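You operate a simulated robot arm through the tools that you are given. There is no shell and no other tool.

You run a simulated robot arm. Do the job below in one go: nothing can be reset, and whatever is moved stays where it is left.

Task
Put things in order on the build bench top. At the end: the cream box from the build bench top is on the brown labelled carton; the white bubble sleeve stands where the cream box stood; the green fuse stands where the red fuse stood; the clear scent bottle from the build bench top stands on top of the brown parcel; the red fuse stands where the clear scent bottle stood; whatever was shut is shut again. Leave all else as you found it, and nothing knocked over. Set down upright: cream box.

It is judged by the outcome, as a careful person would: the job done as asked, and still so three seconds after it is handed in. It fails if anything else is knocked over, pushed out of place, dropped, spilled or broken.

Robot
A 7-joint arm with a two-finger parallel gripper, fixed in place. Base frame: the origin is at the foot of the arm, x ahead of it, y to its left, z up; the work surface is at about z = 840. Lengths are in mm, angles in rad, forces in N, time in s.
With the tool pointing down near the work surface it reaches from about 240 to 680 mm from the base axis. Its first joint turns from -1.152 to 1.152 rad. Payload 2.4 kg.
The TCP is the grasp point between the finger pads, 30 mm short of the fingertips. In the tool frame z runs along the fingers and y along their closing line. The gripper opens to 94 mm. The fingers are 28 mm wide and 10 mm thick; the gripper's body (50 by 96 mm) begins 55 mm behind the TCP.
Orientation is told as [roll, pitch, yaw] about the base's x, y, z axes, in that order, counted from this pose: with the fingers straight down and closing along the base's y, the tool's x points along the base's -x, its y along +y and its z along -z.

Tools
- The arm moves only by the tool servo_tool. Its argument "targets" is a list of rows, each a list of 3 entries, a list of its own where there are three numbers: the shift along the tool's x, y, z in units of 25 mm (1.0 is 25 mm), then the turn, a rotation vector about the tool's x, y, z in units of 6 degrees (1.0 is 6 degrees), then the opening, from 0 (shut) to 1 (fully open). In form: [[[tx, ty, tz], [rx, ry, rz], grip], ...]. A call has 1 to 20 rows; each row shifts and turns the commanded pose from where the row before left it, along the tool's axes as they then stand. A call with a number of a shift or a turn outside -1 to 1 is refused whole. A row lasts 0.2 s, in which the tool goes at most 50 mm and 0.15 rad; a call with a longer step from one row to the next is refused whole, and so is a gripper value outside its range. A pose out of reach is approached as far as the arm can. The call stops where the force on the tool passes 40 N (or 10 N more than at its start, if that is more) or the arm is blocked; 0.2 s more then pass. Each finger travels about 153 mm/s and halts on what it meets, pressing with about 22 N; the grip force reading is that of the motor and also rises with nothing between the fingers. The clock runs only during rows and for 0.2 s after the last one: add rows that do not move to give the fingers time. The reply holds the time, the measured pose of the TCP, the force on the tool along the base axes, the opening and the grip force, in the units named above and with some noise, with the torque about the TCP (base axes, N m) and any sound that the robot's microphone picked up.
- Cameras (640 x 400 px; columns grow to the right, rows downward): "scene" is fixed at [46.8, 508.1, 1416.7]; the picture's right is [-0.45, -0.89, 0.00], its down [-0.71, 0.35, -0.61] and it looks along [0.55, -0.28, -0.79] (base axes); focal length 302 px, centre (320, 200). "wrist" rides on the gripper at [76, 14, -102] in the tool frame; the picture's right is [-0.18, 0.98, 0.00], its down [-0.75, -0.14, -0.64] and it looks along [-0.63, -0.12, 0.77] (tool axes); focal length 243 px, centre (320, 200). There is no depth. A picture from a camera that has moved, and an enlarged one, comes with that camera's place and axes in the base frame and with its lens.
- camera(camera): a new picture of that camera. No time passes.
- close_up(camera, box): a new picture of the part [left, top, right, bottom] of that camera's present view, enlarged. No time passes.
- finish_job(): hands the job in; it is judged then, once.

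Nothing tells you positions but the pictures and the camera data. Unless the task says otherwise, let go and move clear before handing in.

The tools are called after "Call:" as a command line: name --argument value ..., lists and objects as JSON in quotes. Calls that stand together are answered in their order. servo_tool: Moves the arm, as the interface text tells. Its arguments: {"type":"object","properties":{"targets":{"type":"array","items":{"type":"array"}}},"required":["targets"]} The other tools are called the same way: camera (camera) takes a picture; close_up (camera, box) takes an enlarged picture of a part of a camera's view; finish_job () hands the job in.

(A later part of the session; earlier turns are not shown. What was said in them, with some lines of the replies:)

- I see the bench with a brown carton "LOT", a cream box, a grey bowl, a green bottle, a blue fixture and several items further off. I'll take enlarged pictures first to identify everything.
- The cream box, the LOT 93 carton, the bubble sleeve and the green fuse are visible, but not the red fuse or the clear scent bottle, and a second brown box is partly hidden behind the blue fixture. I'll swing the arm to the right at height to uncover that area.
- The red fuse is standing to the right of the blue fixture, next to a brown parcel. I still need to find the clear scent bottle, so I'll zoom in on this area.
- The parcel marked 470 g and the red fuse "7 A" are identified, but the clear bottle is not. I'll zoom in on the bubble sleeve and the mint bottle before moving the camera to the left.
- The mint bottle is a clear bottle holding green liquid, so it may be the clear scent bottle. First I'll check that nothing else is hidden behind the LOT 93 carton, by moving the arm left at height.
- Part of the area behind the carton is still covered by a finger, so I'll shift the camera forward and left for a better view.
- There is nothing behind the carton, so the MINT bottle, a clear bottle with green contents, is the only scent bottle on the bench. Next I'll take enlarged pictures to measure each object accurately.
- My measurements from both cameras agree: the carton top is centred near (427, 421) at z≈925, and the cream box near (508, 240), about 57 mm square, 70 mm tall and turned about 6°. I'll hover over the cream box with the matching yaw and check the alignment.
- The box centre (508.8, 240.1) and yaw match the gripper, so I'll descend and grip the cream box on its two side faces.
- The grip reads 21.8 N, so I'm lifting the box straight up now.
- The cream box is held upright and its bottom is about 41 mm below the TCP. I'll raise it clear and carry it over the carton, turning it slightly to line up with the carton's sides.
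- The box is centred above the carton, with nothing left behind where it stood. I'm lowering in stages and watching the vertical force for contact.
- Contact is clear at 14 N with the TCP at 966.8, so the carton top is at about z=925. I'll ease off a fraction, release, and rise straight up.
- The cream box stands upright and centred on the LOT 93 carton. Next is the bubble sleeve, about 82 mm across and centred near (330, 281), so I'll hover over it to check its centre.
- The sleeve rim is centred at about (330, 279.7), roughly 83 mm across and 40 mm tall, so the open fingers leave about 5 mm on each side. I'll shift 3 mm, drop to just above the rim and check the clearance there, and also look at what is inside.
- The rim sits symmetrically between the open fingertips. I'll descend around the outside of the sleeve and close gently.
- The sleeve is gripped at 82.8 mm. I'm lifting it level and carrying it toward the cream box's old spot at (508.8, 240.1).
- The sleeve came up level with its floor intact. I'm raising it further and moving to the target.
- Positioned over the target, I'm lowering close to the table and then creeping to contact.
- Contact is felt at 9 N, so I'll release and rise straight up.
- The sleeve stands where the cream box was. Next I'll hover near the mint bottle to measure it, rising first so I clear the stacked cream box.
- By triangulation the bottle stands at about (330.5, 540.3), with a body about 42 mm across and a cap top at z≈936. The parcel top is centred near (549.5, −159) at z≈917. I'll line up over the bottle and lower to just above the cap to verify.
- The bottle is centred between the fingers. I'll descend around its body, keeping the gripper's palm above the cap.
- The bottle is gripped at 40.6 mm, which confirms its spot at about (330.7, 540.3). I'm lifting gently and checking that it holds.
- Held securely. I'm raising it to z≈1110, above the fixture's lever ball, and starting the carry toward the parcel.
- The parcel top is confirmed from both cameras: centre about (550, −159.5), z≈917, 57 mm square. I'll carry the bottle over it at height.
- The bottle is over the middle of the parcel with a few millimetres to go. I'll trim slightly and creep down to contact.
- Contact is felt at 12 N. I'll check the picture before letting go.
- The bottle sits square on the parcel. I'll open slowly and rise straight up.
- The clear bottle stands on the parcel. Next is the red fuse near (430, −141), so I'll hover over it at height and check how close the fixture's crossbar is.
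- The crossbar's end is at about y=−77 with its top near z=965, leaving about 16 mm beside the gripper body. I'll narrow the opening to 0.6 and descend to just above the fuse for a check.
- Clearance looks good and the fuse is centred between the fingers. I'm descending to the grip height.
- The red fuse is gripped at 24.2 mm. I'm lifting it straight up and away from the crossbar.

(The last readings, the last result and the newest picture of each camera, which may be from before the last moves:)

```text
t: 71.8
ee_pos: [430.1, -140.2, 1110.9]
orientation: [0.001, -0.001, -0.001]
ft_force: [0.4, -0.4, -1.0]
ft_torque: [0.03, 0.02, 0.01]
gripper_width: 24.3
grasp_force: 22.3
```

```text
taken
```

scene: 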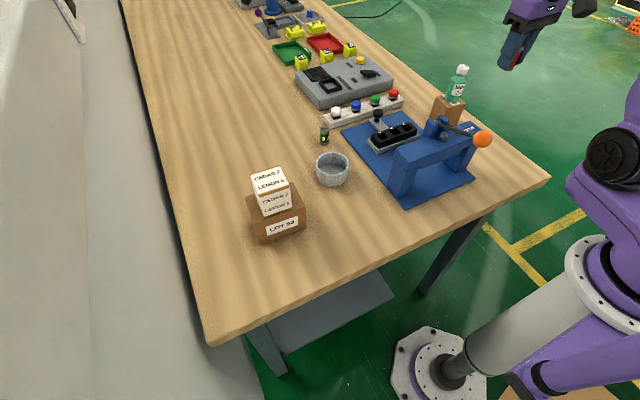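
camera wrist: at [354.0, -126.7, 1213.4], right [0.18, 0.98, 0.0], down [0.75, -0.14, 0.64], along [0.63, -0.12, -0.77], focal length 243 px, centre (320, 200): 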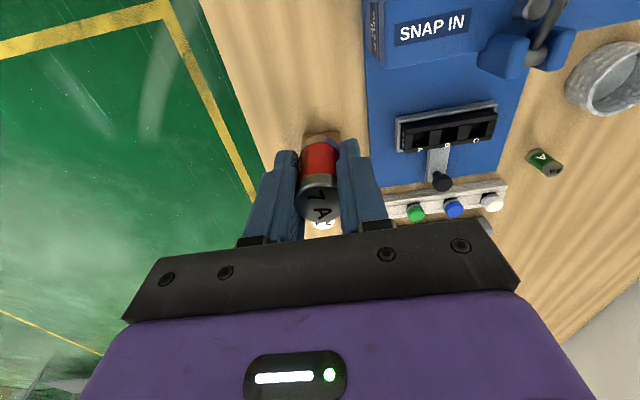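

The fuse is held. I'm carrying it across at height to the bottle's old spot at (330.7, 540.3).

Call:
servo_tool --targets '[[[0.142, 0.972, 0], [0, 0, 0], 0.2], [[0.142, 0.972, 0], [0, 0, 0], 0.2], [[0.142, 0.972, 0], [0, 0, 0], 0.2], [[0.142, 0.972, 0], [0, 0, 0], 0.2], [[0.142, 0.972, 0], [0, 0, 0], 0.2], [[0.142, 0.972, 0], [0, 0, 0], 0.2], [[0.142, 0.972, 0], [0, 0, 0], 0.2], [[0.142, 0.972, 0], [0, 0, 0], 0.2], [[0.142, 0.972, 0], [0, 0, 0], 0.2], [[0.142, 0.972, 0], [0, 0, 0], 0.2], [[0.142, 0.972, 0], [0, 0, 0], 0.2], [[0.142, 0.972, 0], [0, 0, 0], 0.2], [[0.142, 0.972, 0], [0, 0, 0], 0.2], [[0.142, 0.972, 0], [0, 0, 0], 0.2], [[0.142, 0.972, 0], [0, 0, 0], 0.2], [[0.142, 0.972, 0], [0, 0, 0], 0.2], [[0.142, 0.972, 0], [0, 0, 0], 0.2], [[0.142, 0.972, 0], [0, 0, 0], 0.2], [[0.142, 0.972, 0], [0, 0, 0], 0.2], [[0.142, 0.972, 0], [0, 0, 0], 0.2]]'

Call:
servo_tool --targets '[[[0.142, 0.972, 0], [0, 0, 0], 0.2], [[0.142, 0.972, 0], [0, 0, 0], 0.2], [[0.142, 0.972, 0], [0, 0, 0], 0.2], [[0.142, 0.972, 0], [0, 0, 0], 0.2], [[0.142, 0.972, 0], [0, 0, 0], 0.2], [[0.142, 0.972, 0], [0, 0, 0], 0.2], [[0.142, 0.972, 0], [0, 0, 0], 0.2], [[0.142, 0.972, 0], [0, 0, 0], 0.2], [[0, 0, 0.9], [0, 0, 0], 0.2], [[0, 0, 0.9], [0, 0, 0], 0.2], [[0, 0, 0.9], [0, 0, 0], 0.2], [[0, 0, 0.9], [0, 0, 0], 0.2], [[0, 0, 0.9], [0, 0, 0], 0.2], [[0, 0, 0.9], [0, 0, 0], 0.2], [[0, 0, 0.9], [0, 0, 0], 0.2], [[0, 0, 0], [0, 0, 0], 0.2]]'

Call:
camera --camera "wrist"

Call:
close_up --camera "scene" --box '[170, 170, 330, 310]'

```text
t: 76.0
ee_pos: [360.0, 346.6, 1110.2]
orientation: [0.0, 0.002, 0.003]
ft_force: [0.1, -0.2, -1.8]
ft_torque: [-0.01, -0.05, -0.01]
gripper_width: 24.3
grasp_force: 22.0
```

```text
t: 79.4
ee_pos: [332.1, 539.4, 952.6]
orientation: [0.001, 0.0, -0.001]
ft_force: [1.3, -0.1, -0.4]
ft_torque: [0.0, -0.01, 0.02]
gripper_width: 24.7
grasp_force: 21.8
```

```text
taken
camera wrist: at [255.4, 554.0, 1055.1], right [0.18, 0.98, 0.0], down [0.75, -0.14, 0.64], along [0.63, -0.12, -0.77], focal length 243 px, centre (320, 200)
```

wrist: 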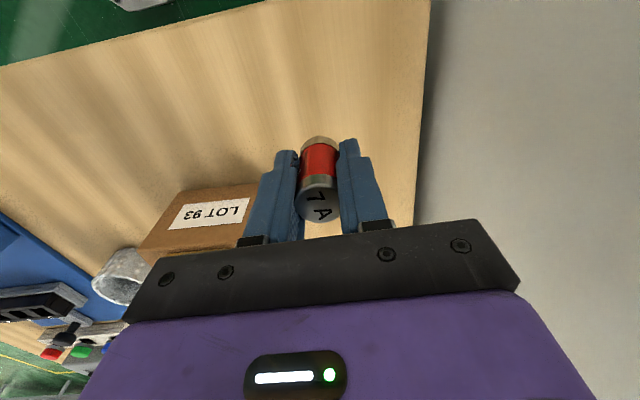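

```text
2.86 times, centred on (250, 240) of scene
camera zoom: at [46.8, 508.1, 1416.7], right [-0.45, -0.89, 0.0], down [-0.71, 0.35, -0.61], along [0.55, -0.28, -0.79], focal length 863 px, centre (520, 86)
```

zoom: 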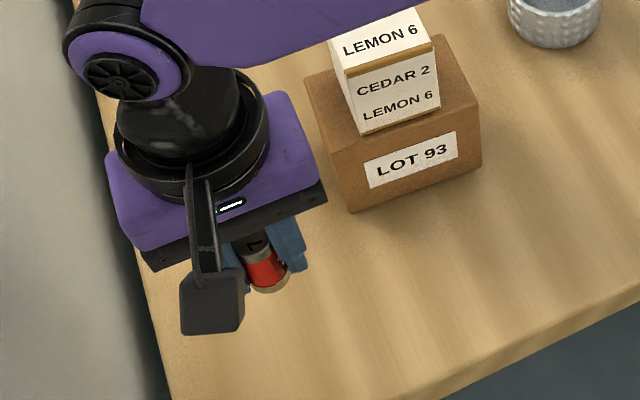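

Call:
servo_tool --targets '[[[0.03, 0.02, 0.8], [0, 0, 0], 0.2], [[0, 0, 0.8], [0, 0, 0], 0.2], [[0, 0, 0.7], [0, 0, 0], 0.2], [[0, 0, 0.5], [0, 0, 0], 0.2], [[0, 0, 0.1], [0, 0, 0], 0.2], [[0, 0, 0], [0, 0, 0], 0.2]]'

Call:
servo_tool --targets '[[[0, 0, 0.05], [0, 0, 0], 0.2], [[0, 0, 0], [0, 0, 0], 0.2]]'

Call:
servo_tool --targets '[[[0, 0, 0.04], [0, 0, 0], 0.2], [[0, 0, 0], [0, 0, 0], 0.2]]'

```text
t: 80.8
ee_pos: [331.2, 539.9, 880.9]
orientation: [0.0, -0.001, 0.0]
ft_force: [-0.2, -0.4, -0.6]
ft_torque: [0.0, -0.01, 0.0]
gripper_width: 24.2
grasp_force: 21.7
```

```text
t: 81.4
ee_pos: [332.3, 540.2, 879.7]
orientation: [0.0, 0.0, 0.001]
ft_force: [-0.3, -0.2, -0.2]
ft_torque: [0.03, 0.01, 0.01]
gripper_width: 24.5
grasp_force: 22.6
```

```text
t: 82.0
ee_pos: [331.8, 541.1, 877.6]
orientation: [0.001, -0.001, 0.002]
ft_force: [0.1, 0.0, 0.2]
ft_torque: [0.0, -0.01, -0.02]
gripper_width: 24.3
grasp_force: 21.8
```

Call:
servo_tool --targets '[[[0, 0, 0.04], [0, 0, 0], 0.2], [[0, 0, 0], [0, 0, 0], 0.2]]'

Call:
servo_tool --targets '[[[0, 0, 0.03], [0, 0, 0], 0.2], [[0, 0, 0], [0, 0, 0], 0.2]]'

```text
t: 82.6
ee_pos: [330.4, 541.2, 877.2]
orientation: [0.0, 0.001, 0.0]
ft_force: [-0.1, -0.3, -0.1]
ft_torque: [0.0, -0.03, -0.03]
gripper_width: 24.5
grasp_force: 21.3
```

```text
t: 83.2
ee_pos: [331.5, 540.2, 876.1]
orientation: [0.0, 0.0, 0.002]
ft_force: [0.9, -0.6, -0.7]
ft_torque: [0.0, 0.01, 0.02]
gripper_width: 24.5
grasp_force: 21.7
```

Call:
servo_tool --targets '[[[0, 0, 0.03], [0, 0, 0], 0.2], [[0, 0, 0], [0, 0, 0], 0.2]]'

Call:
servo_tool --targets '[[[0, 0, 0.02], [0, 0, 0], 0.2], [[0, 0, 0], [0, 0, 0], 0.2]]'

```text
t: 83.8
ee_pos: [331.6, 541.1, 875.8]
orientation: [0.001, -0.002, 0.0]
ft_force: [0.6, -0.6, -1.3]
ft_torque: [0.0, 0.01, 0.02]
gripper_width: 24.3
grasp_force: 21.9
```

```text
t: 84.4
ee_pos: [331.7, 541.1, 874.6]
orientation: [-0.001, 0.0, -0.001]
ft_force: [0.0, 0.1, -0.1]
ft_torque: [-0.02, 0.0, 0.02]
gripper_width: 24.3
grasp_force: 22.0
```

Call:
servo_tool --targets '[[[0, 0, 0.03], [0, 0, 0], 0.2], [[0, 0, 0], [0, 0, 0], 0.2]]'

Call:
close_up --camera "wrist" --box '[230, 100, 420, 260]'

```text
t: 85.0
ee_pos: [331.5, 541.2, 875.4]
orientation: [0.001, 0.001, -0.001]
ft_force: [-0.8, -2.4, 9.1]
ft_torque: [-0.06, 0.01, 0.03]
gripper_width: 24.6
grasp_force: 22.1
```

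```text
2.50 times, centred on (325, 180) of wrist
camera zoom: at [255.2, 554.9, 977.7], right [0.18, 0.98, 0.0], down [0.75, -0.14, 0.64], along [0.63, -0.12, -0.77], focal length 606 px, centre (308, 250)
```

zoom: 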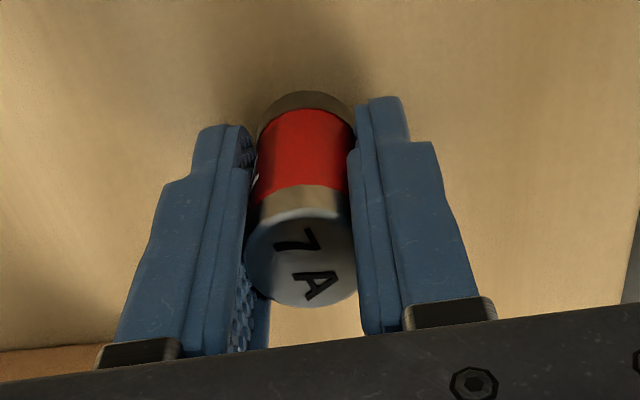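

The fuse is touching the table at 9 N and standing straight. I'll release slowly and lift clear.

Call:
servo_tool --targets '[[[0, 0, -0.02], [0, 0, 0], 0.22], [[0, 0, 0], [0, 0, 0], 0.3], [[0, 0, 0], [0, 0, 0], 0.4], [[0, 0, 0], [0, 0, 0], 0.55], [[0, 0, 0], [0, 0, 0], 0.6], [[0, 0, -0.3], [0, 0, 0], 0.6], [[0, 0, -0.8], [0, 0, 0], 0.6], [[0, 0, -1], [0, 0, 0], 0.6], [[0, 0, -1], [0, 0, 0], 0.6], [[0, 0, -1], [0, 0, 0], 0.6], [[0, 0, -1], [0, 0, 0], 0.6], [[0, 0, -1], [0, 0, 0], 0.6], [[0, 0, -1], [0, 0, 0], 0.6], [[0, 0, -1], [0, 0, 0], 0.6], [[0, 0, -1], [0, 0, 0], 0.6], [[0, 0, 0], [0, 0, 0], 0.6]]'

Call:
camera --camera "wrist"

Call:
close_up --camera "scene" --box '[170, 170, 330, 310]'

```text
t: 88.4
ee_pos: [331.4, 540.3, 1104.1]
orientation: [0.001, -0.001, 0.001]
ft_force: [-0.3, -1.0, 0.4]
ft_torque: [0.01, -0.04, -0.02]
gripper_width: 56.1
grasp_force: 0.1
```

```text
taken
camera wrist: at [255.0, 554.6, 1205.4], right [0.18, 0.98, 0.0], down [0.75, -0.14, 0.64], along [0.63, -0.12, -0.77], focal length 243 px, centre (320, 200)
```

wrist: 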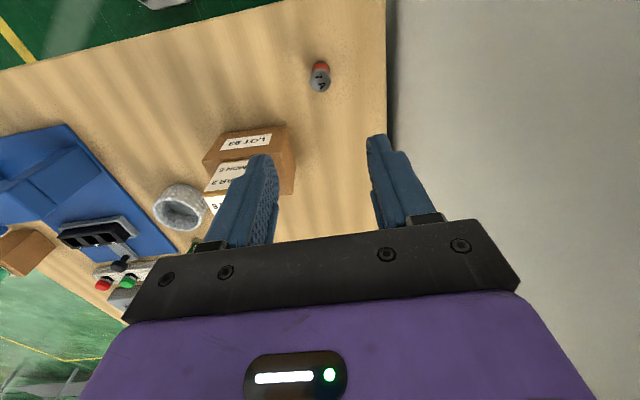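

```text
2.86 times, centred on (250, 240) of scene
camera zoom: at [46.8, 508.1, 1416.7], right [-0.45, -0.89, 0.0], down [-0.71, 0.35, -0.61], along [0.55, -0.28, -0.79], focal length 863 px, centre (520, 86)
```

zoom: 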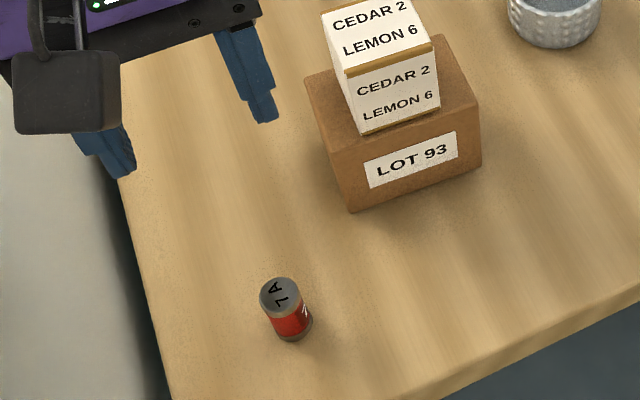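

The red fuse stands upright where the bottle was. Last is the green fuse near (630, 201), so I'll move high over the stack toward it.

Call:
servo_tool --targets '[[[-0.854, -0.969, 0], [0, 0, 0], 0.6], [[-0.854, -0.969, 0], [0, 0, 0], 0.6], [[-0.854, -0.969, 0], [0, 0, 0], 0.6], [[-0.854, -0.969, 0], [0, 0, 0], 0.6], [[-0.854, -0.969, 0], [0, 0, 0], 0.6], [[-0.854, -0.969, 0], [0, 0, 0], 0.6], [[-0.854, -0.969, 0], [0, 0, 0], 0.6], [[-0.854, -0.969, 0], [0, 0, 0], 0.6], [[-0.854, -0.969, 0], [0, 0, 0], 0.6], [[-0.854, -0.969, 0], [0, 0, 0], 0.6], [[-0.854, -0.969, 0], [0, 0, 0], 0.6], [[-0.854, -0.969, 0.9], [0, 0, 0], 0.6], [[-0.854, -0.969, 0.9], [0, 0, 0], 0.6], [[0, 0, 0.9], [0, 0, 0], 0.6], [[0, 0, 0.9], [0, 0, 0], 0.6], [[0, 0, 0], [0, 0, 0], 0.6]]'

Call:
camera --camera "wrist"

Call:
camera --camera "scene"

```text
t: 91.8
ee_pos: [608.4, 226.1, 1013.3]
orientation: [0.001, 0.001, -0.001]
ft_force: [0.4, 0.0, 0.1]
ft_torque: [-0.01, -0.01, -0.01]
gripper_width: 56.4
grasp_force: 0.1
```

```text
taken
camera wrist: at [532.7, 240.1, 1115.1], right [0.18, 0.98, 0.0], down [0.75, -0.14, 0.64], along [0.63, -0.12, -0.77], focal length 243 px, centre (320, 200)
```

wrist: 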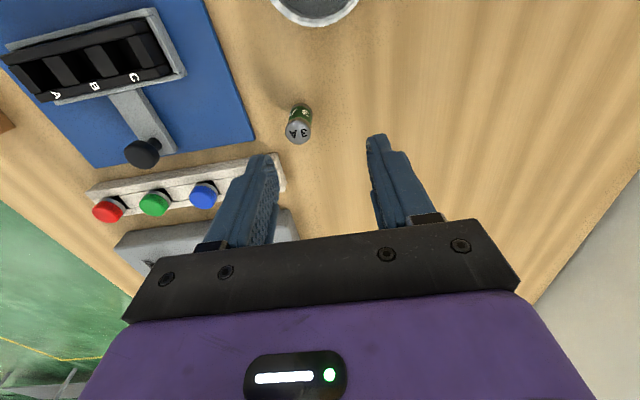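

```text
taken
```

scene: 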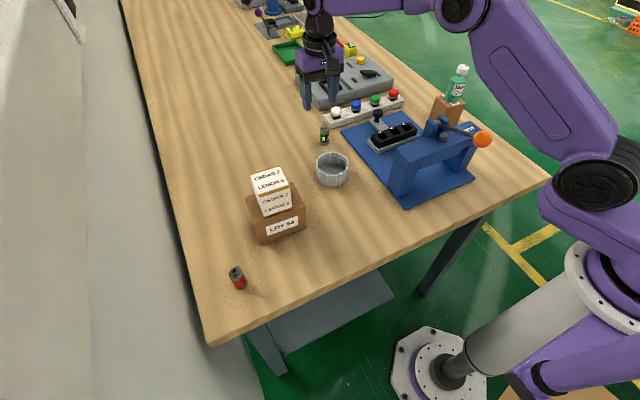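

Call:
close_up --camera "wrist" --box '[250, 80, 350, 160]'

Call:
close_up --camera "wrist" --box '[80, 90, 340, 250]'

```text
5.00 times, centred on (300, 120) of wrist
camera zoom: at [532.7, 240.1, 1115.1], right [0.18, 0.98, 0.0], down [0.75, -0.14, 0.64], along [0.63, -0.12, -0.77], focal length 1213 px, centre (420, 600)
```

zoom: 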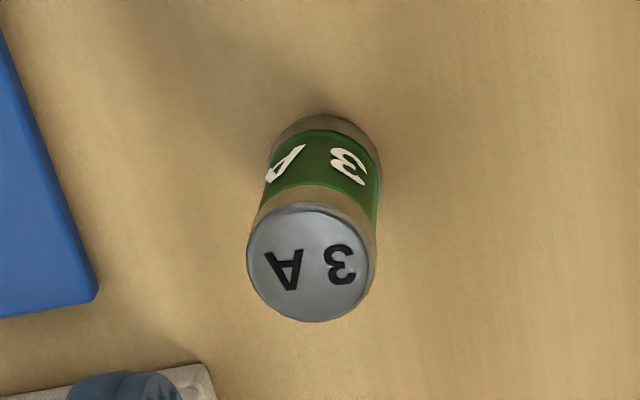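

```text
2.46 times, centred on (210, 170) of wrist
camera zoom: at [532.7, 240.1, 1115.1], right [0.18, 0.98, 0.0], down [0.75, -0.14, 0.64], along [0.63, -0.12, -0.77], focal length 597 px, centre (591, 274)
```

zoom: 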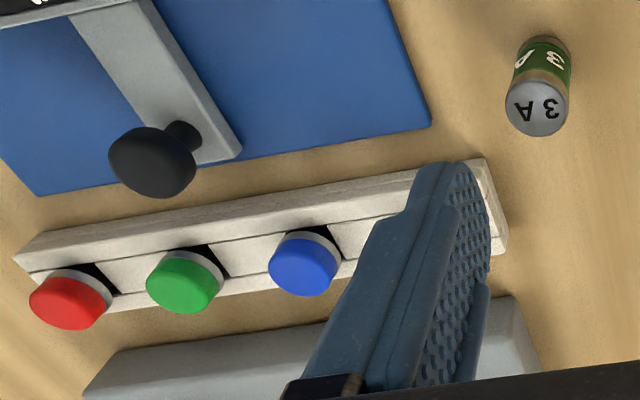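

The green fuse is at about (630, 200.3), with the white rail's end about 13 mm beyond the finger's path. I'll narrow the opening to 0.45, centre over it, and lower partway to check.

Call:
servo_tool --targets '[[[-0.432, -0.516, 0], [0, 0, 0], 0.45], [[-0.432, -0.516, 0], [0, 0, 0], 0.45], [[0, 0, 0.8], [0, 0, 0], 0.45], [[0, 0, 0.8], [0, 0, 0], 0.45], [[0, 0, 0.8], [0, 0, 0], 0.45], [[0, 0, 0.8], [0, 0, 0], 0.45], [[0, 0, 0], [0, 0, 0], 0.45]]'

Call:
camera --camera "wrist"

Call:
close_up --camera "scene" --box '[280, 60, 400, 180]'

```text
t: 93.4
ee_pos: [629.2, 199.0, 932.3]
orientation: [0.0, -0.001, -0.001]
ft_force: [-0.3, 0.0, 0.1]
ft_torque: [0.01, 0.01, -0.01]
gripper_width: 42.3
grasp_force: 0.1
```

```text
taken
camera wrist: at [554.2, 214.4, 1035.1], right [0.18, 0.98, 0.0], down [0.75, -0.14, 0.64], along [0.63, -0.12, -0.77], focal length 243 px, centre (320, 200)
```

wrist: 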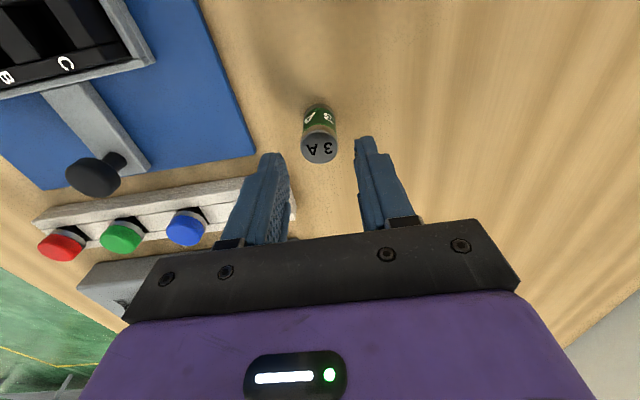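

```text
3.33 times, centred on (340, 120) of scene
camera zoom: at [46.8, 508.1, 1416.7], right [-0.45, -0.89, 0.0], down [-0.71, 0.35, -0.61], along [0.55, -0.28, -0.79], focal length 1006 px, centre (253, 467)
```

zoom: 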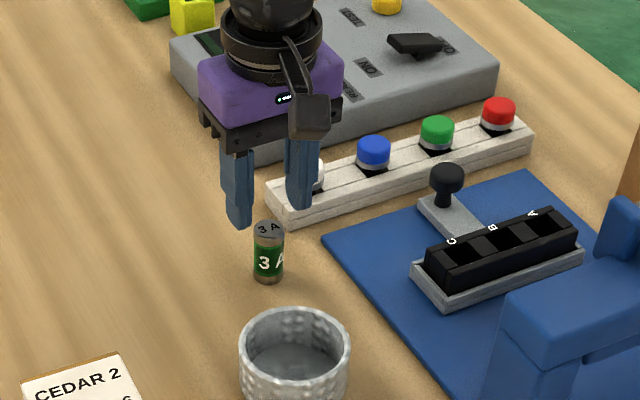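

Call:
servo_tool --targets '[[[-0.06, 0.03, 0.6], [0, 0, 0], 0.45], [[0, 0, 0.6], [0, 0, 0], 0.45], [[0, 0, 0.6], [0, 0, 0], 0.45], [[0, 0, 0.46], [0, 0, 0], 0.45], [[0, 0, 0], [0, 0, 0], 0.45]]'

Call:
close_up --camera "wrist" --box '[200, 100, 440, 260]'

Call:
close_up --camera "scene" --box '[290, 80, 390, 180]'

```text
t: 94.6
ee_pos: [631.2, 201.3, 876.5]
orientation: [0.0, 0.001, -0.001]
ft_force: [0.3, 0.6, -0.2]
ft_torque: [0.01, -0.03, -0.01]
gripper_width: 42.3
grasp_force: 0.1
```

```text
2.50 times, centred on (320, 180) of wrist
camera zoom: at [555.6, 215.3, 978.9], right [0.18, 0.98, 0.0], down [0.75, -0.14, 0.64], along [0.63, -0.12, -0.77], focal length 606 px, centre (320, 250)
```

zoom: 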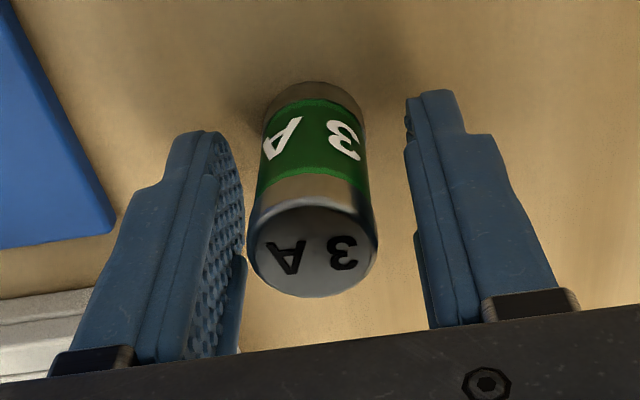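

```text
4.00 times, centred on (340, 130) of scene
camera zoom: at [46.8, 508.1, 1416.7], right [-0.45, -0.89, 0.0], down [-0.71, 0.35, -0.61], along [0.55, -0.28, -0.79], focal length 1208 px, centre (240, 480)
```

zoom: 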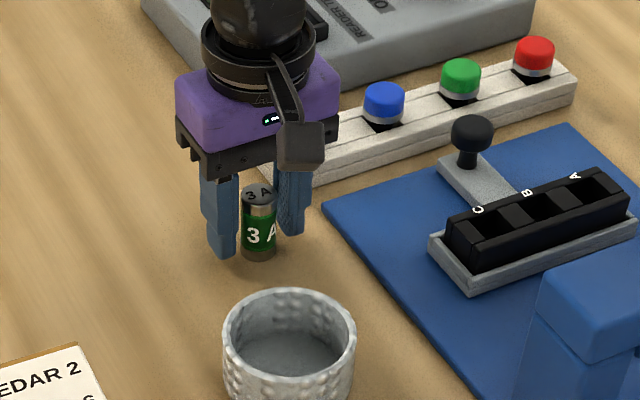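

The fuse is between the fingers with clearance all round, so I'm closing on it.

Call:
servo_tool --targets '[[[0, -0.04, 0], [0, 0, 0], 0.35], [[0, 0, 0], [0, 0, 0], 0.25], [[0, 0, 0], [0, 0, 0], 0.2], [[0, 0, 0], [0, 0, 0], 0.2]]'

Call:
close_up --camera "wrist" --box '[230, 100, 420, 260]'

```text
t: 95.6
ee_pos: [631.4, 199.2, 876.2]
orientation: [-0.001, 0.001, -0.001]
ft_force: [-1.1, -0.1, -1.0]
ft_torque: [0.0, -0.01, -0.05]
gripper_width: 24.7
grasp_force: 22.5
```

```text
2.50 times, centred on (325, 180) of wrist
camera zoom: at [555.3, 214.1, 978.8], right [0.18, 0.98, 0.0], down [0.75, -0.14, 0.64], along [0.63, -0.12, -0.77], focal length 606 px, centre (308, 250)
```

zoom: 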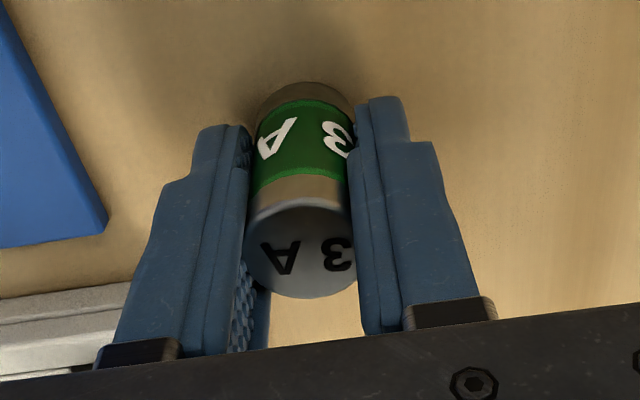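

The green fuse is gripped. I'm lifting it straight up, clear of the rail.

Call:
servo_tool --targets '[[[0, 0, -0.3], [0, 0, 0], 0.2], [[0, 0, -0.6], [0, 0, 0], 0.2], [[0, 0, -0.9], [0, 0, 0], 0.2], [[0, 0, -0.93], [0, 0, 0], 0.2], [[0, 0, -0.93], [0, 0, 0], 0.2], [[0, 0, -0.93], [0, 0, 0], 0.2], [[0, 0, -0.93], [0, 0, 0], 0.2], [[0, 0, -0.93], [0, 0, 0], 0.2], [[0, 0, -0.93], [0, 0, 0], 0.2], [[0, 0, 0], [0, 0, 0], 0.2]]'

Call:
camera --camera "scene"

Call:
close_up --camera "wrist" --box '[230, 100, 420, 260]'

```text
t: 97.8
ee_pos: [631.1, 199.0, 1059.1]
orientation: [-0.001, 0.002, 0.0]
ft_force: [-0.3, 0.3, 0.4]
ft_torque: [-0.04, -0.04, -0.04]
gripper_width: 24.8
grasp_force: 22.1
```

```text
taken
```

scene: 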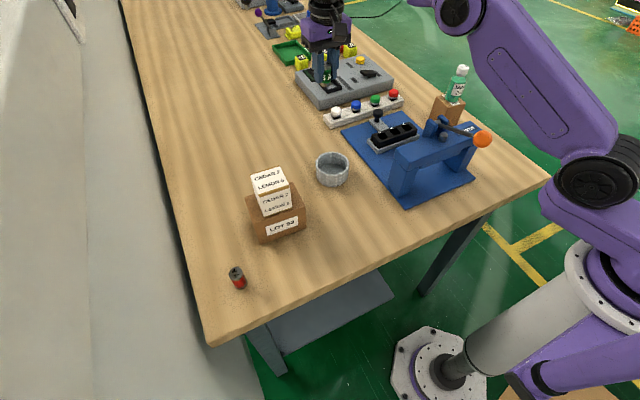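

```text
2.50 times, centred on (325, 180) of wrist
camera zoom: at [555.5, 213.9, 1162.6], right [0.18, 0.98, 0.0], down [0.75, -0.14, 0.64], along [0.63, -0.12, -0.77], focal length 606 px, centre (308, 250)
```

zoom: 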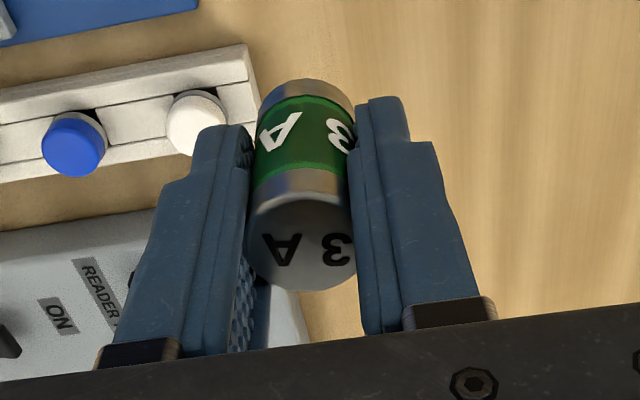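

The fuse looks to have settled about 2 mm lower in the grip during the lift. I'll hold still a moment to see whether it is still slipping.

Call:
servo_tool --targets '[[[0, 0, 0], [0, 0, 0], 0.1], [[0, 0, 0], [0, 0, 0], 0.1], [[0, 0, 0], [0, 0, 0], 0.1]]'

Call:
close_up --camera "wrist" --box '[230, 100, 420, 260]'

```text
t: 98.6
ee_pos: [631.6, 199.1, 1059.6]
orientation: [0.001, 0.0, 0.001]
ft_force: [0.6, -0.7, 0.0]
ft_torque: [0.03, -0.01, -0.02]
gripper_width: 24.3
grasp_force: 22.2
```

```text
2.50 times, centred on (325, 180) of wrist
camera zoom: at [555.5, 213.9, 1162.2], right [0.18, 0.98, 0.0], down [0.75, -0.14, 0.64], along [0.63, -0.12, -0.77], focal length 606 px, centre (308, 250)
```

zoom: 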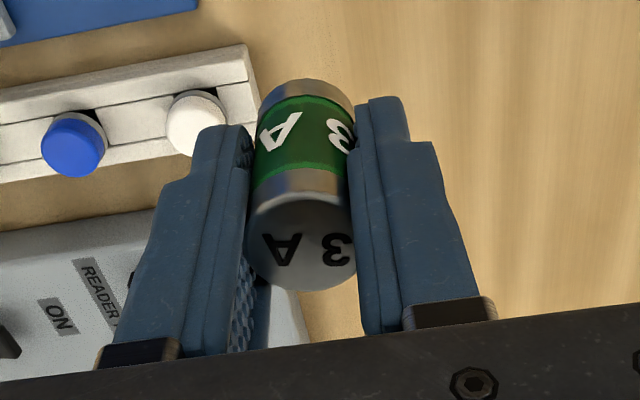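

It's stable at the same grip. I'm carrying it over the fixture at height toward the red fuse's old spot.

Call:
servo_tool --targets '[[[0.568, -0.972, -0.143], [0, 0, 0], 0.1], [[0.568, -0.972, -0.143], [0, 0, 0], 0.1], [[0.568, -0.972, -0.143], [0, 0, 0], 0.1], [[0.568, -0.972, -0.143], [0, 0, 0], 0.1], [[0.568, -0.972, -0.143], [0, 0, 0], 0.1], [[0.568, -0.972, -0.143], [0, 0, 0], 0.1], [[0.568, -0.972, -0.143], [0, 0, 0], 0.1], [[0.568, -0.972, -0.143], [0, 0, 0], 0.1], [[0.568, -0.972, -0.143], [0, 0, 0], 0.1], [[0.568, -0.972, -0.143], [0, 0, 0], 0.1], [[0.568, -0.972, -0.143], [0, 0, 0], 0.1], [[0.568, -0.972, -0.143], [0, 0, 0], 0.1], [[0.568, -0.972, -0.143], [0, 0, 0], 0.1], [[0.568, -0.972, -0.143], [0, 0, 0], 0.1], [[0, 0, 0], [0, 0, 0], 0.1]]'

Call:
camera --camera "wrist"

Call:
camera --camera "scene"

```text
t: 101.8
ee_pos: [429.9, -140.0, 1110.2]
orientation: [-0.002, 0.0, 0.0]
ft_force: [-0.4, -0.2, -0.5]
ft_torque: [0.0, -0.02, 0.01]
gripper_width: 24.4
grasp_force: 22.0
```

```text
taken
camera wrist: at [355.6, -126.6, 1212.8], right [0.18, 0.98, 0.0], down [0.75, -0.14, 0.64], along [0.63, -0.12, -0.77], focal length 243 px, centre (320, 200)
```

wrist: 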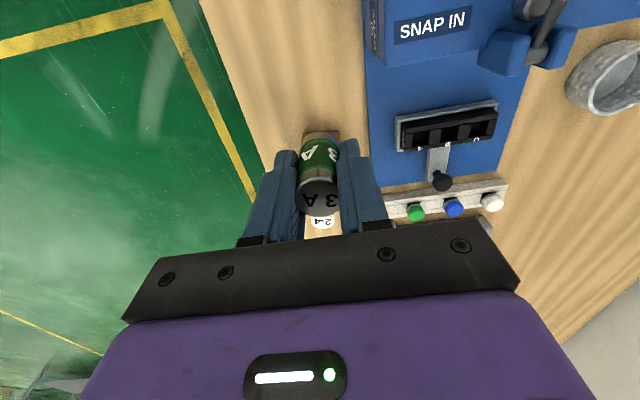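

```text
taken
```

scene: 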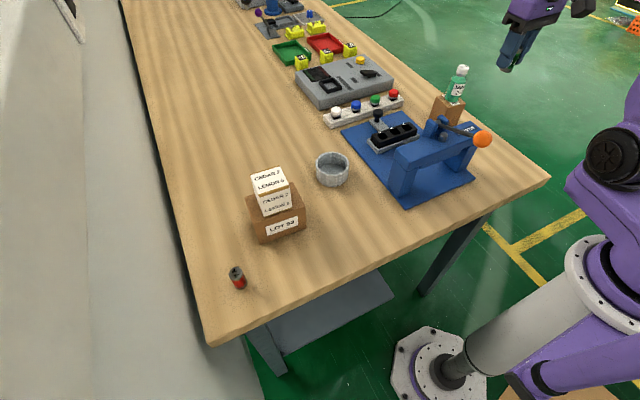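

I'm over the spot, descending straight down beside the crossbar.

Call:
servo_tool --targets '[[[0, 0, 0.9], [0, 0, 0], 0.1], [[0, 0, 0.95], [0, 0, 0], 0.1], [[0, 0, 0.95], [0, 0, 0], 0.1], [[0, 0, 0.95], [0, 0, 0], 0.1], [[0, 0, 0.95], [0, 0, 0], 0.1], [[0, 0, 0.95], [0, 0, 0], 0.1], [[0, 0, 0.95], [0, 0, 0], 0.1], [[0, 0, 0], [0, 0, 0], 0.1]]'

Call:
camera --camera "wrist"

```text
t: 103.6
ee_pos: [432.8, -140.0, 945.7]
orientation: [0.0, 0.0, 0.001]
ft_force: [0.9, -0.1, 0.1]
ft_torque: [-0.03, 0.02, 0.0]
gripper_width: 24.7
grasp_force: 22.7
```

```text
taken
camera wrist: at [356.4, -125.6, 1047.2], right [0.18, 0.98, 0.0], down [0.75, -0.14, 0.64], along [0.63, -0.12, -0.77], focal length 243 px, centre (320, 200)
```

wrist: 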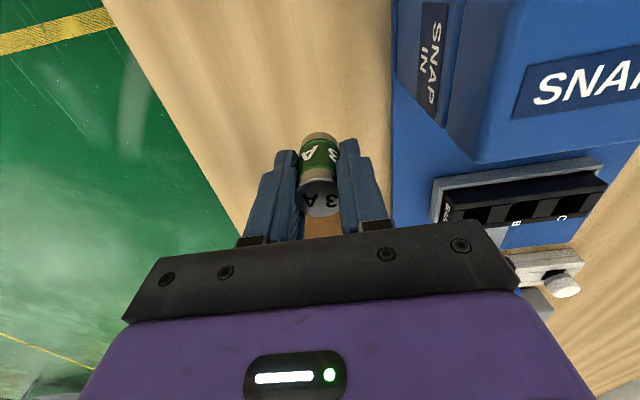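

Call:
servo_tool --targets '[[[0, -0.02, 0.8], [0, 0, 0], 0.1], [[0, 0, 0.8], [0, 0, 0], 0.1], [[0, 0, 0.6], [0, 0, 0], 0.1], [[0, 0, 0.15], [0, 0, 0], 0.1], [[0, 0, 0], [0, 0, 0], 0.1]]'

Call:
servo_tool --targets '[[[0, 0, 0.08], [0, 0, 0], 0.1], [[0, 0, 0.08], [0, 0, 0], 0.1], [[0, 0, 0], [0, 0, 0], 0.1]]'

Call:
servo_tool --targets '[[[0, 0, 0.06], [0, 0, 0], 0.1], [[0, 0, 0], [0, 0, 0], 0.1]]'

```text
t: 104.8
ee_pos: [433.7, -140.7, 886.9]
orientation: [-0.001, -0.001, 0.0]
ft_force: [-0.5, -0.1, -1.3]
ft_torque: [-0.02, 0.02, 0.01]
gripper_width: 24.5
grasp_force: 22.3
```

```text
t: 105.6
ee_pos: [432.0, -141.1, 884.3]
orientation: [-0.001, 0.001, 0.0]
ft_force: [0.4, 0.0, 0.1]
ft_torque: [0.01, -0.01, 0.0]
gripper_width: 24.4
grasp_force: 22.6
```

```text
t: 106.2
ee_pos: [433.0, -141.1, 882.3]
orientation: [0.001, 0.0, 0.001]
ft_force: [-0.6, 0.2, -0.2]
ft_torque: [-0.01, -0.01, 0.03]
gripper_width: 24.3
grasp_force: 22.4
```

Call:
servo_tool --targets '[[[0.02, 0, 0.06], [0, 0, 0], 0.1], [[0, 0, 0], [0, 0, 0], 0.1]]'

Call:
servo_tool --targets '[[[0, 0, 0.04], [0, 0, 0], 0.1], [[0, 0, 0], [0, 0, 0], 0.1]]'

Call:
servo_tool --targets '[[[0, 0, 0.03], [0, 0, 0], 0.1], [[0, 0, 0], [0, 0, 0], 0.1]]'

```text
t: 106.8
ee_pos: [431.5, -140.7, 879.4]
orientation: [0.001, 0.0, 0.0]
ft_force: [0.1, -0.2, 0.5]
ft_torque: [0.0, -0.01, 0.01]
gripper_width: 24.3
grasp_force: 21.7
```

```text
t: 107.4
ee_pos: [431.4, -140.4, 878.7]
orientation: [0.0, -0.001, -0.001]
ft_force: [-0.1, 0.1, -0.4]
ft_torque: [-0.02, -0.02, 0.01]
gripper_width: 24.4
grasp_force: 21.8
```

```text
t: 108.0
ee_pos: [433.1, -140.9, 878.6]
orientation: [-0.001, 0.002, 0.0]
ft_force: [-3.2, 0.8, 12.9]
ft_torque: [0.05, 0.09, 0.04]
gripper_width: 24.5
grasp_force: 21.9
```

Contact is felt at 13 N with the TCP at 878.6, as expected after the small slip. I'll look before releasing.

Call:
close_up --camera "wrist" --box '[230, 100, 420, 260]'

Call:
camera --camera "wrist"

```text
2.50 times, centred on (325, 180) of wrist
camera zoom: at [356.1, -126.5, 980.8], right [0.18, 0.98, 0.0], down [0.75, -0.14, 0.64], along [0.63, -0.12, -0.77], focal length 606 px, centre (308, 250)
```

zoom: 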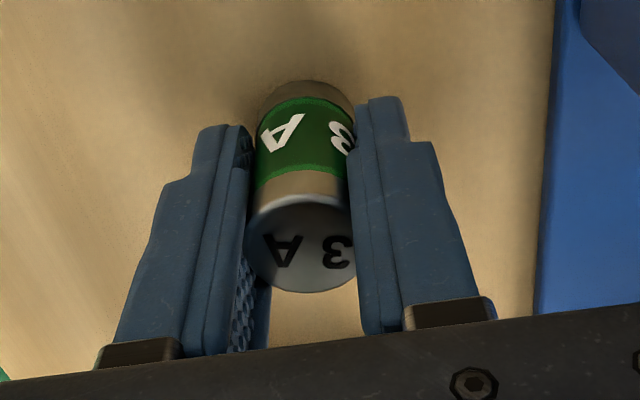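

```text
taken
camera wrist: at [356.1, -126.5, 980.8], right [0.18, 0.98, 0.0], down [0.75, -0.14, 0.64], along [0.63, -0.12, -0.77], focal length 243 px, centre (320, 200)
```

wrist: 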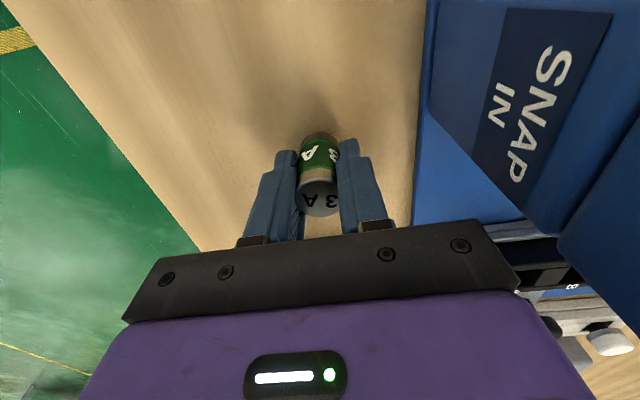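

It stands straight on the bench, so I'll release gently with a limited opening and rise straight up.

Call:
servo_tool --targets '[[[0, 0, -0.03], [0, 0, 0], 0.2], [[0, 0, 0], [0, 0, 0], 0.28], [[0, 0, 0], [0, 0, 0], 0.36], [[0, 0, 0], [0, 0, 0], 0.48], [[0, 0, 0], [0, 0, 0], 0.55], [[0, 0, -0.3], [0, 0, 0], 0.55], [[0, 0, -0.8], [0, 0, 0], 0.55], [[0, 0, -1], [0, 0, 0], 0.55], [[0, 0, -1], [0, 0, 0], 0.55], [[0, 0, -1], [0, 0, 0], 0.55], [[0, 0, -1], [0, 0, 0], 0.55], [[0, 0, -1], [0, 0, 0], 0.55], [[0, 0, -1], [0, 0, 0], 0.55], [[0, 0, -1], [0, 0, 0], 0.55], [[0, 0, -1], [0, 0, 0], 0.55], [[0, 0, 0], [0, 0, 0], 0.55]]'

Call:
camera --camera "wrist"

Call:
camera --camera "scene"

```text
t: 111.4
ee_pos: [430.9, -141.2, 1106.1]
orientation: [0.0, 0.0, 0.001]
ft_force: [0.7, 0.8, 0.0]
ft_torque: [-0.01, 0.0, -0.02]
gripper_width: 52.1
grasp_force: 0.1
```

```text
taken
camera wrist: at [355.6, -126.7, 1208.8], right [0.18, 0.98, 0.0], down [0.75, -0.14, 0.64], along [0.63, -0.12, -0.77], focal length 243 px, centre (320, 200)
```

wrist: 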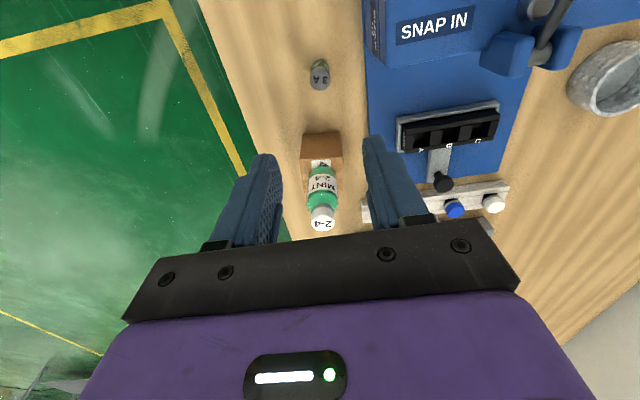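

```text
taken
```

scene: 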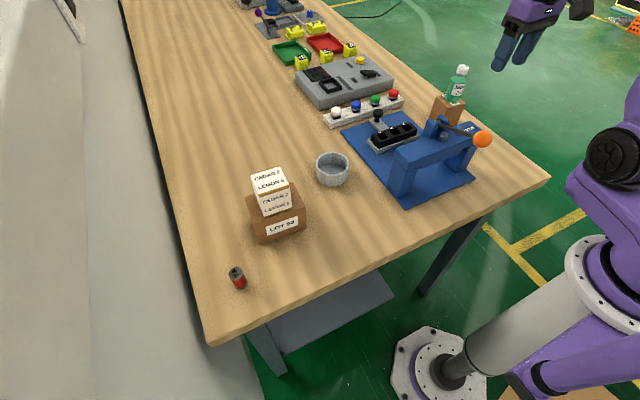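

All five moves are done. I'll take a last close look at each placement before handing in.

Call:
close_up --camera "wrist" --box '[270, 40, 390, 240]'

Call:
close_up --camera "scene" --box '[200, 140, 400, 300]'

Call:
close_up --camera "scene" --box '[310, 50, 510, 205]'

```text
2.00 times, centred on (330, 140) of wrist
camera zoom: at [355.6, -126.7, 1208.8], right [0.18, 0.98, 0.0], down [0.75, -0.14, 0.64], along [0.63, -0.12, -0.77], focal length 485 px, centre (300, 320)
```

zoom: 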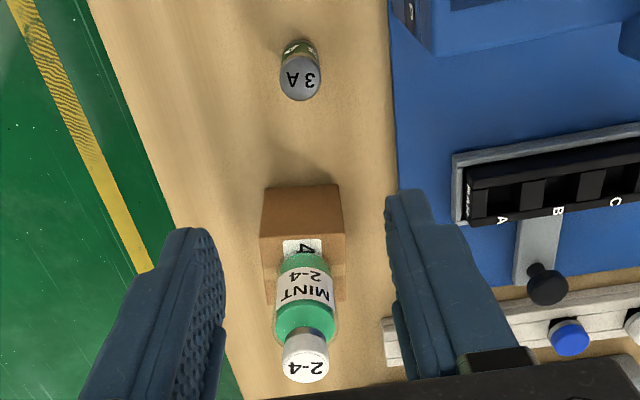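

```text
2.50 times, centred on (300, 220) of scene
camera zoom: at [46.8, 508.1, 1416.7], right [-0.45, -0.89, 0.0], down [-0.71, 0.35, -0.61], along [0.55, -0.28, -0.79], focal length 755 px, centre (370, 150)
```

zoom: 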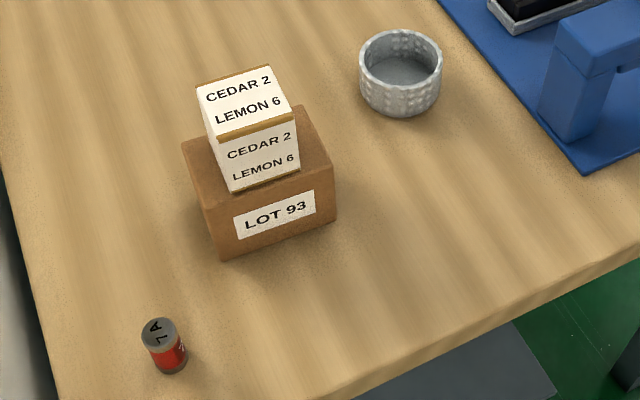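

```text
2.58 times, centred on (410, 128) of scene
camera zoom: at [46.8, 508.1, 1416.7], right [-0.45, -0.89, 0.0], down [-0.71, 0.35, -0.61], along [0.55, -0.28, -0.79], focal length 779 px, centre (88, 387)
```

zoom: 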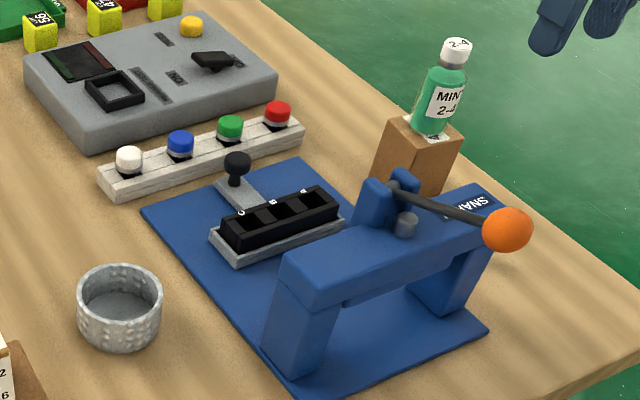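

Everything is in place and upright. The cream box is on the LOT 93 carton, and the sleeve is where the cream box was. The bottle is on the parcel, the red fuse is where the bottle was, and the green fuse is where the red one was. The gripper is empty and well clear, and nothing else has been disturbed, so I'm handing in.

Call:
finish_job

```text
The job is handed in.
```

All five items are in their new places and standing upright. I checked them in close-up pictures just before handing in; the job's result has not come back to me.

- **Cream box:** it stands upright, centred on the brown LOT 93 carton.
- **White bubble sleeve:** it stands where the cream box was.
- **Clear scent bottle:** it stands in the middle of the brown parcel marked 470 g. I took this to be the MINT 2-4 bottle, a clear bottle with green liquid, because it was the only scent bottle I could find on the bench.
- **Red fuse (7 A):** it stands where the bottle was.
- **Green fuse (3 A):** it stands where the red fuse was. It slipped about 2 mm in the grip while being lifted, but stayed held and was set down straight.

I opened nothing, so there was nothing to shut again. I saw nothing else moved or knocked over. The arm ended empty and clear of the bench.
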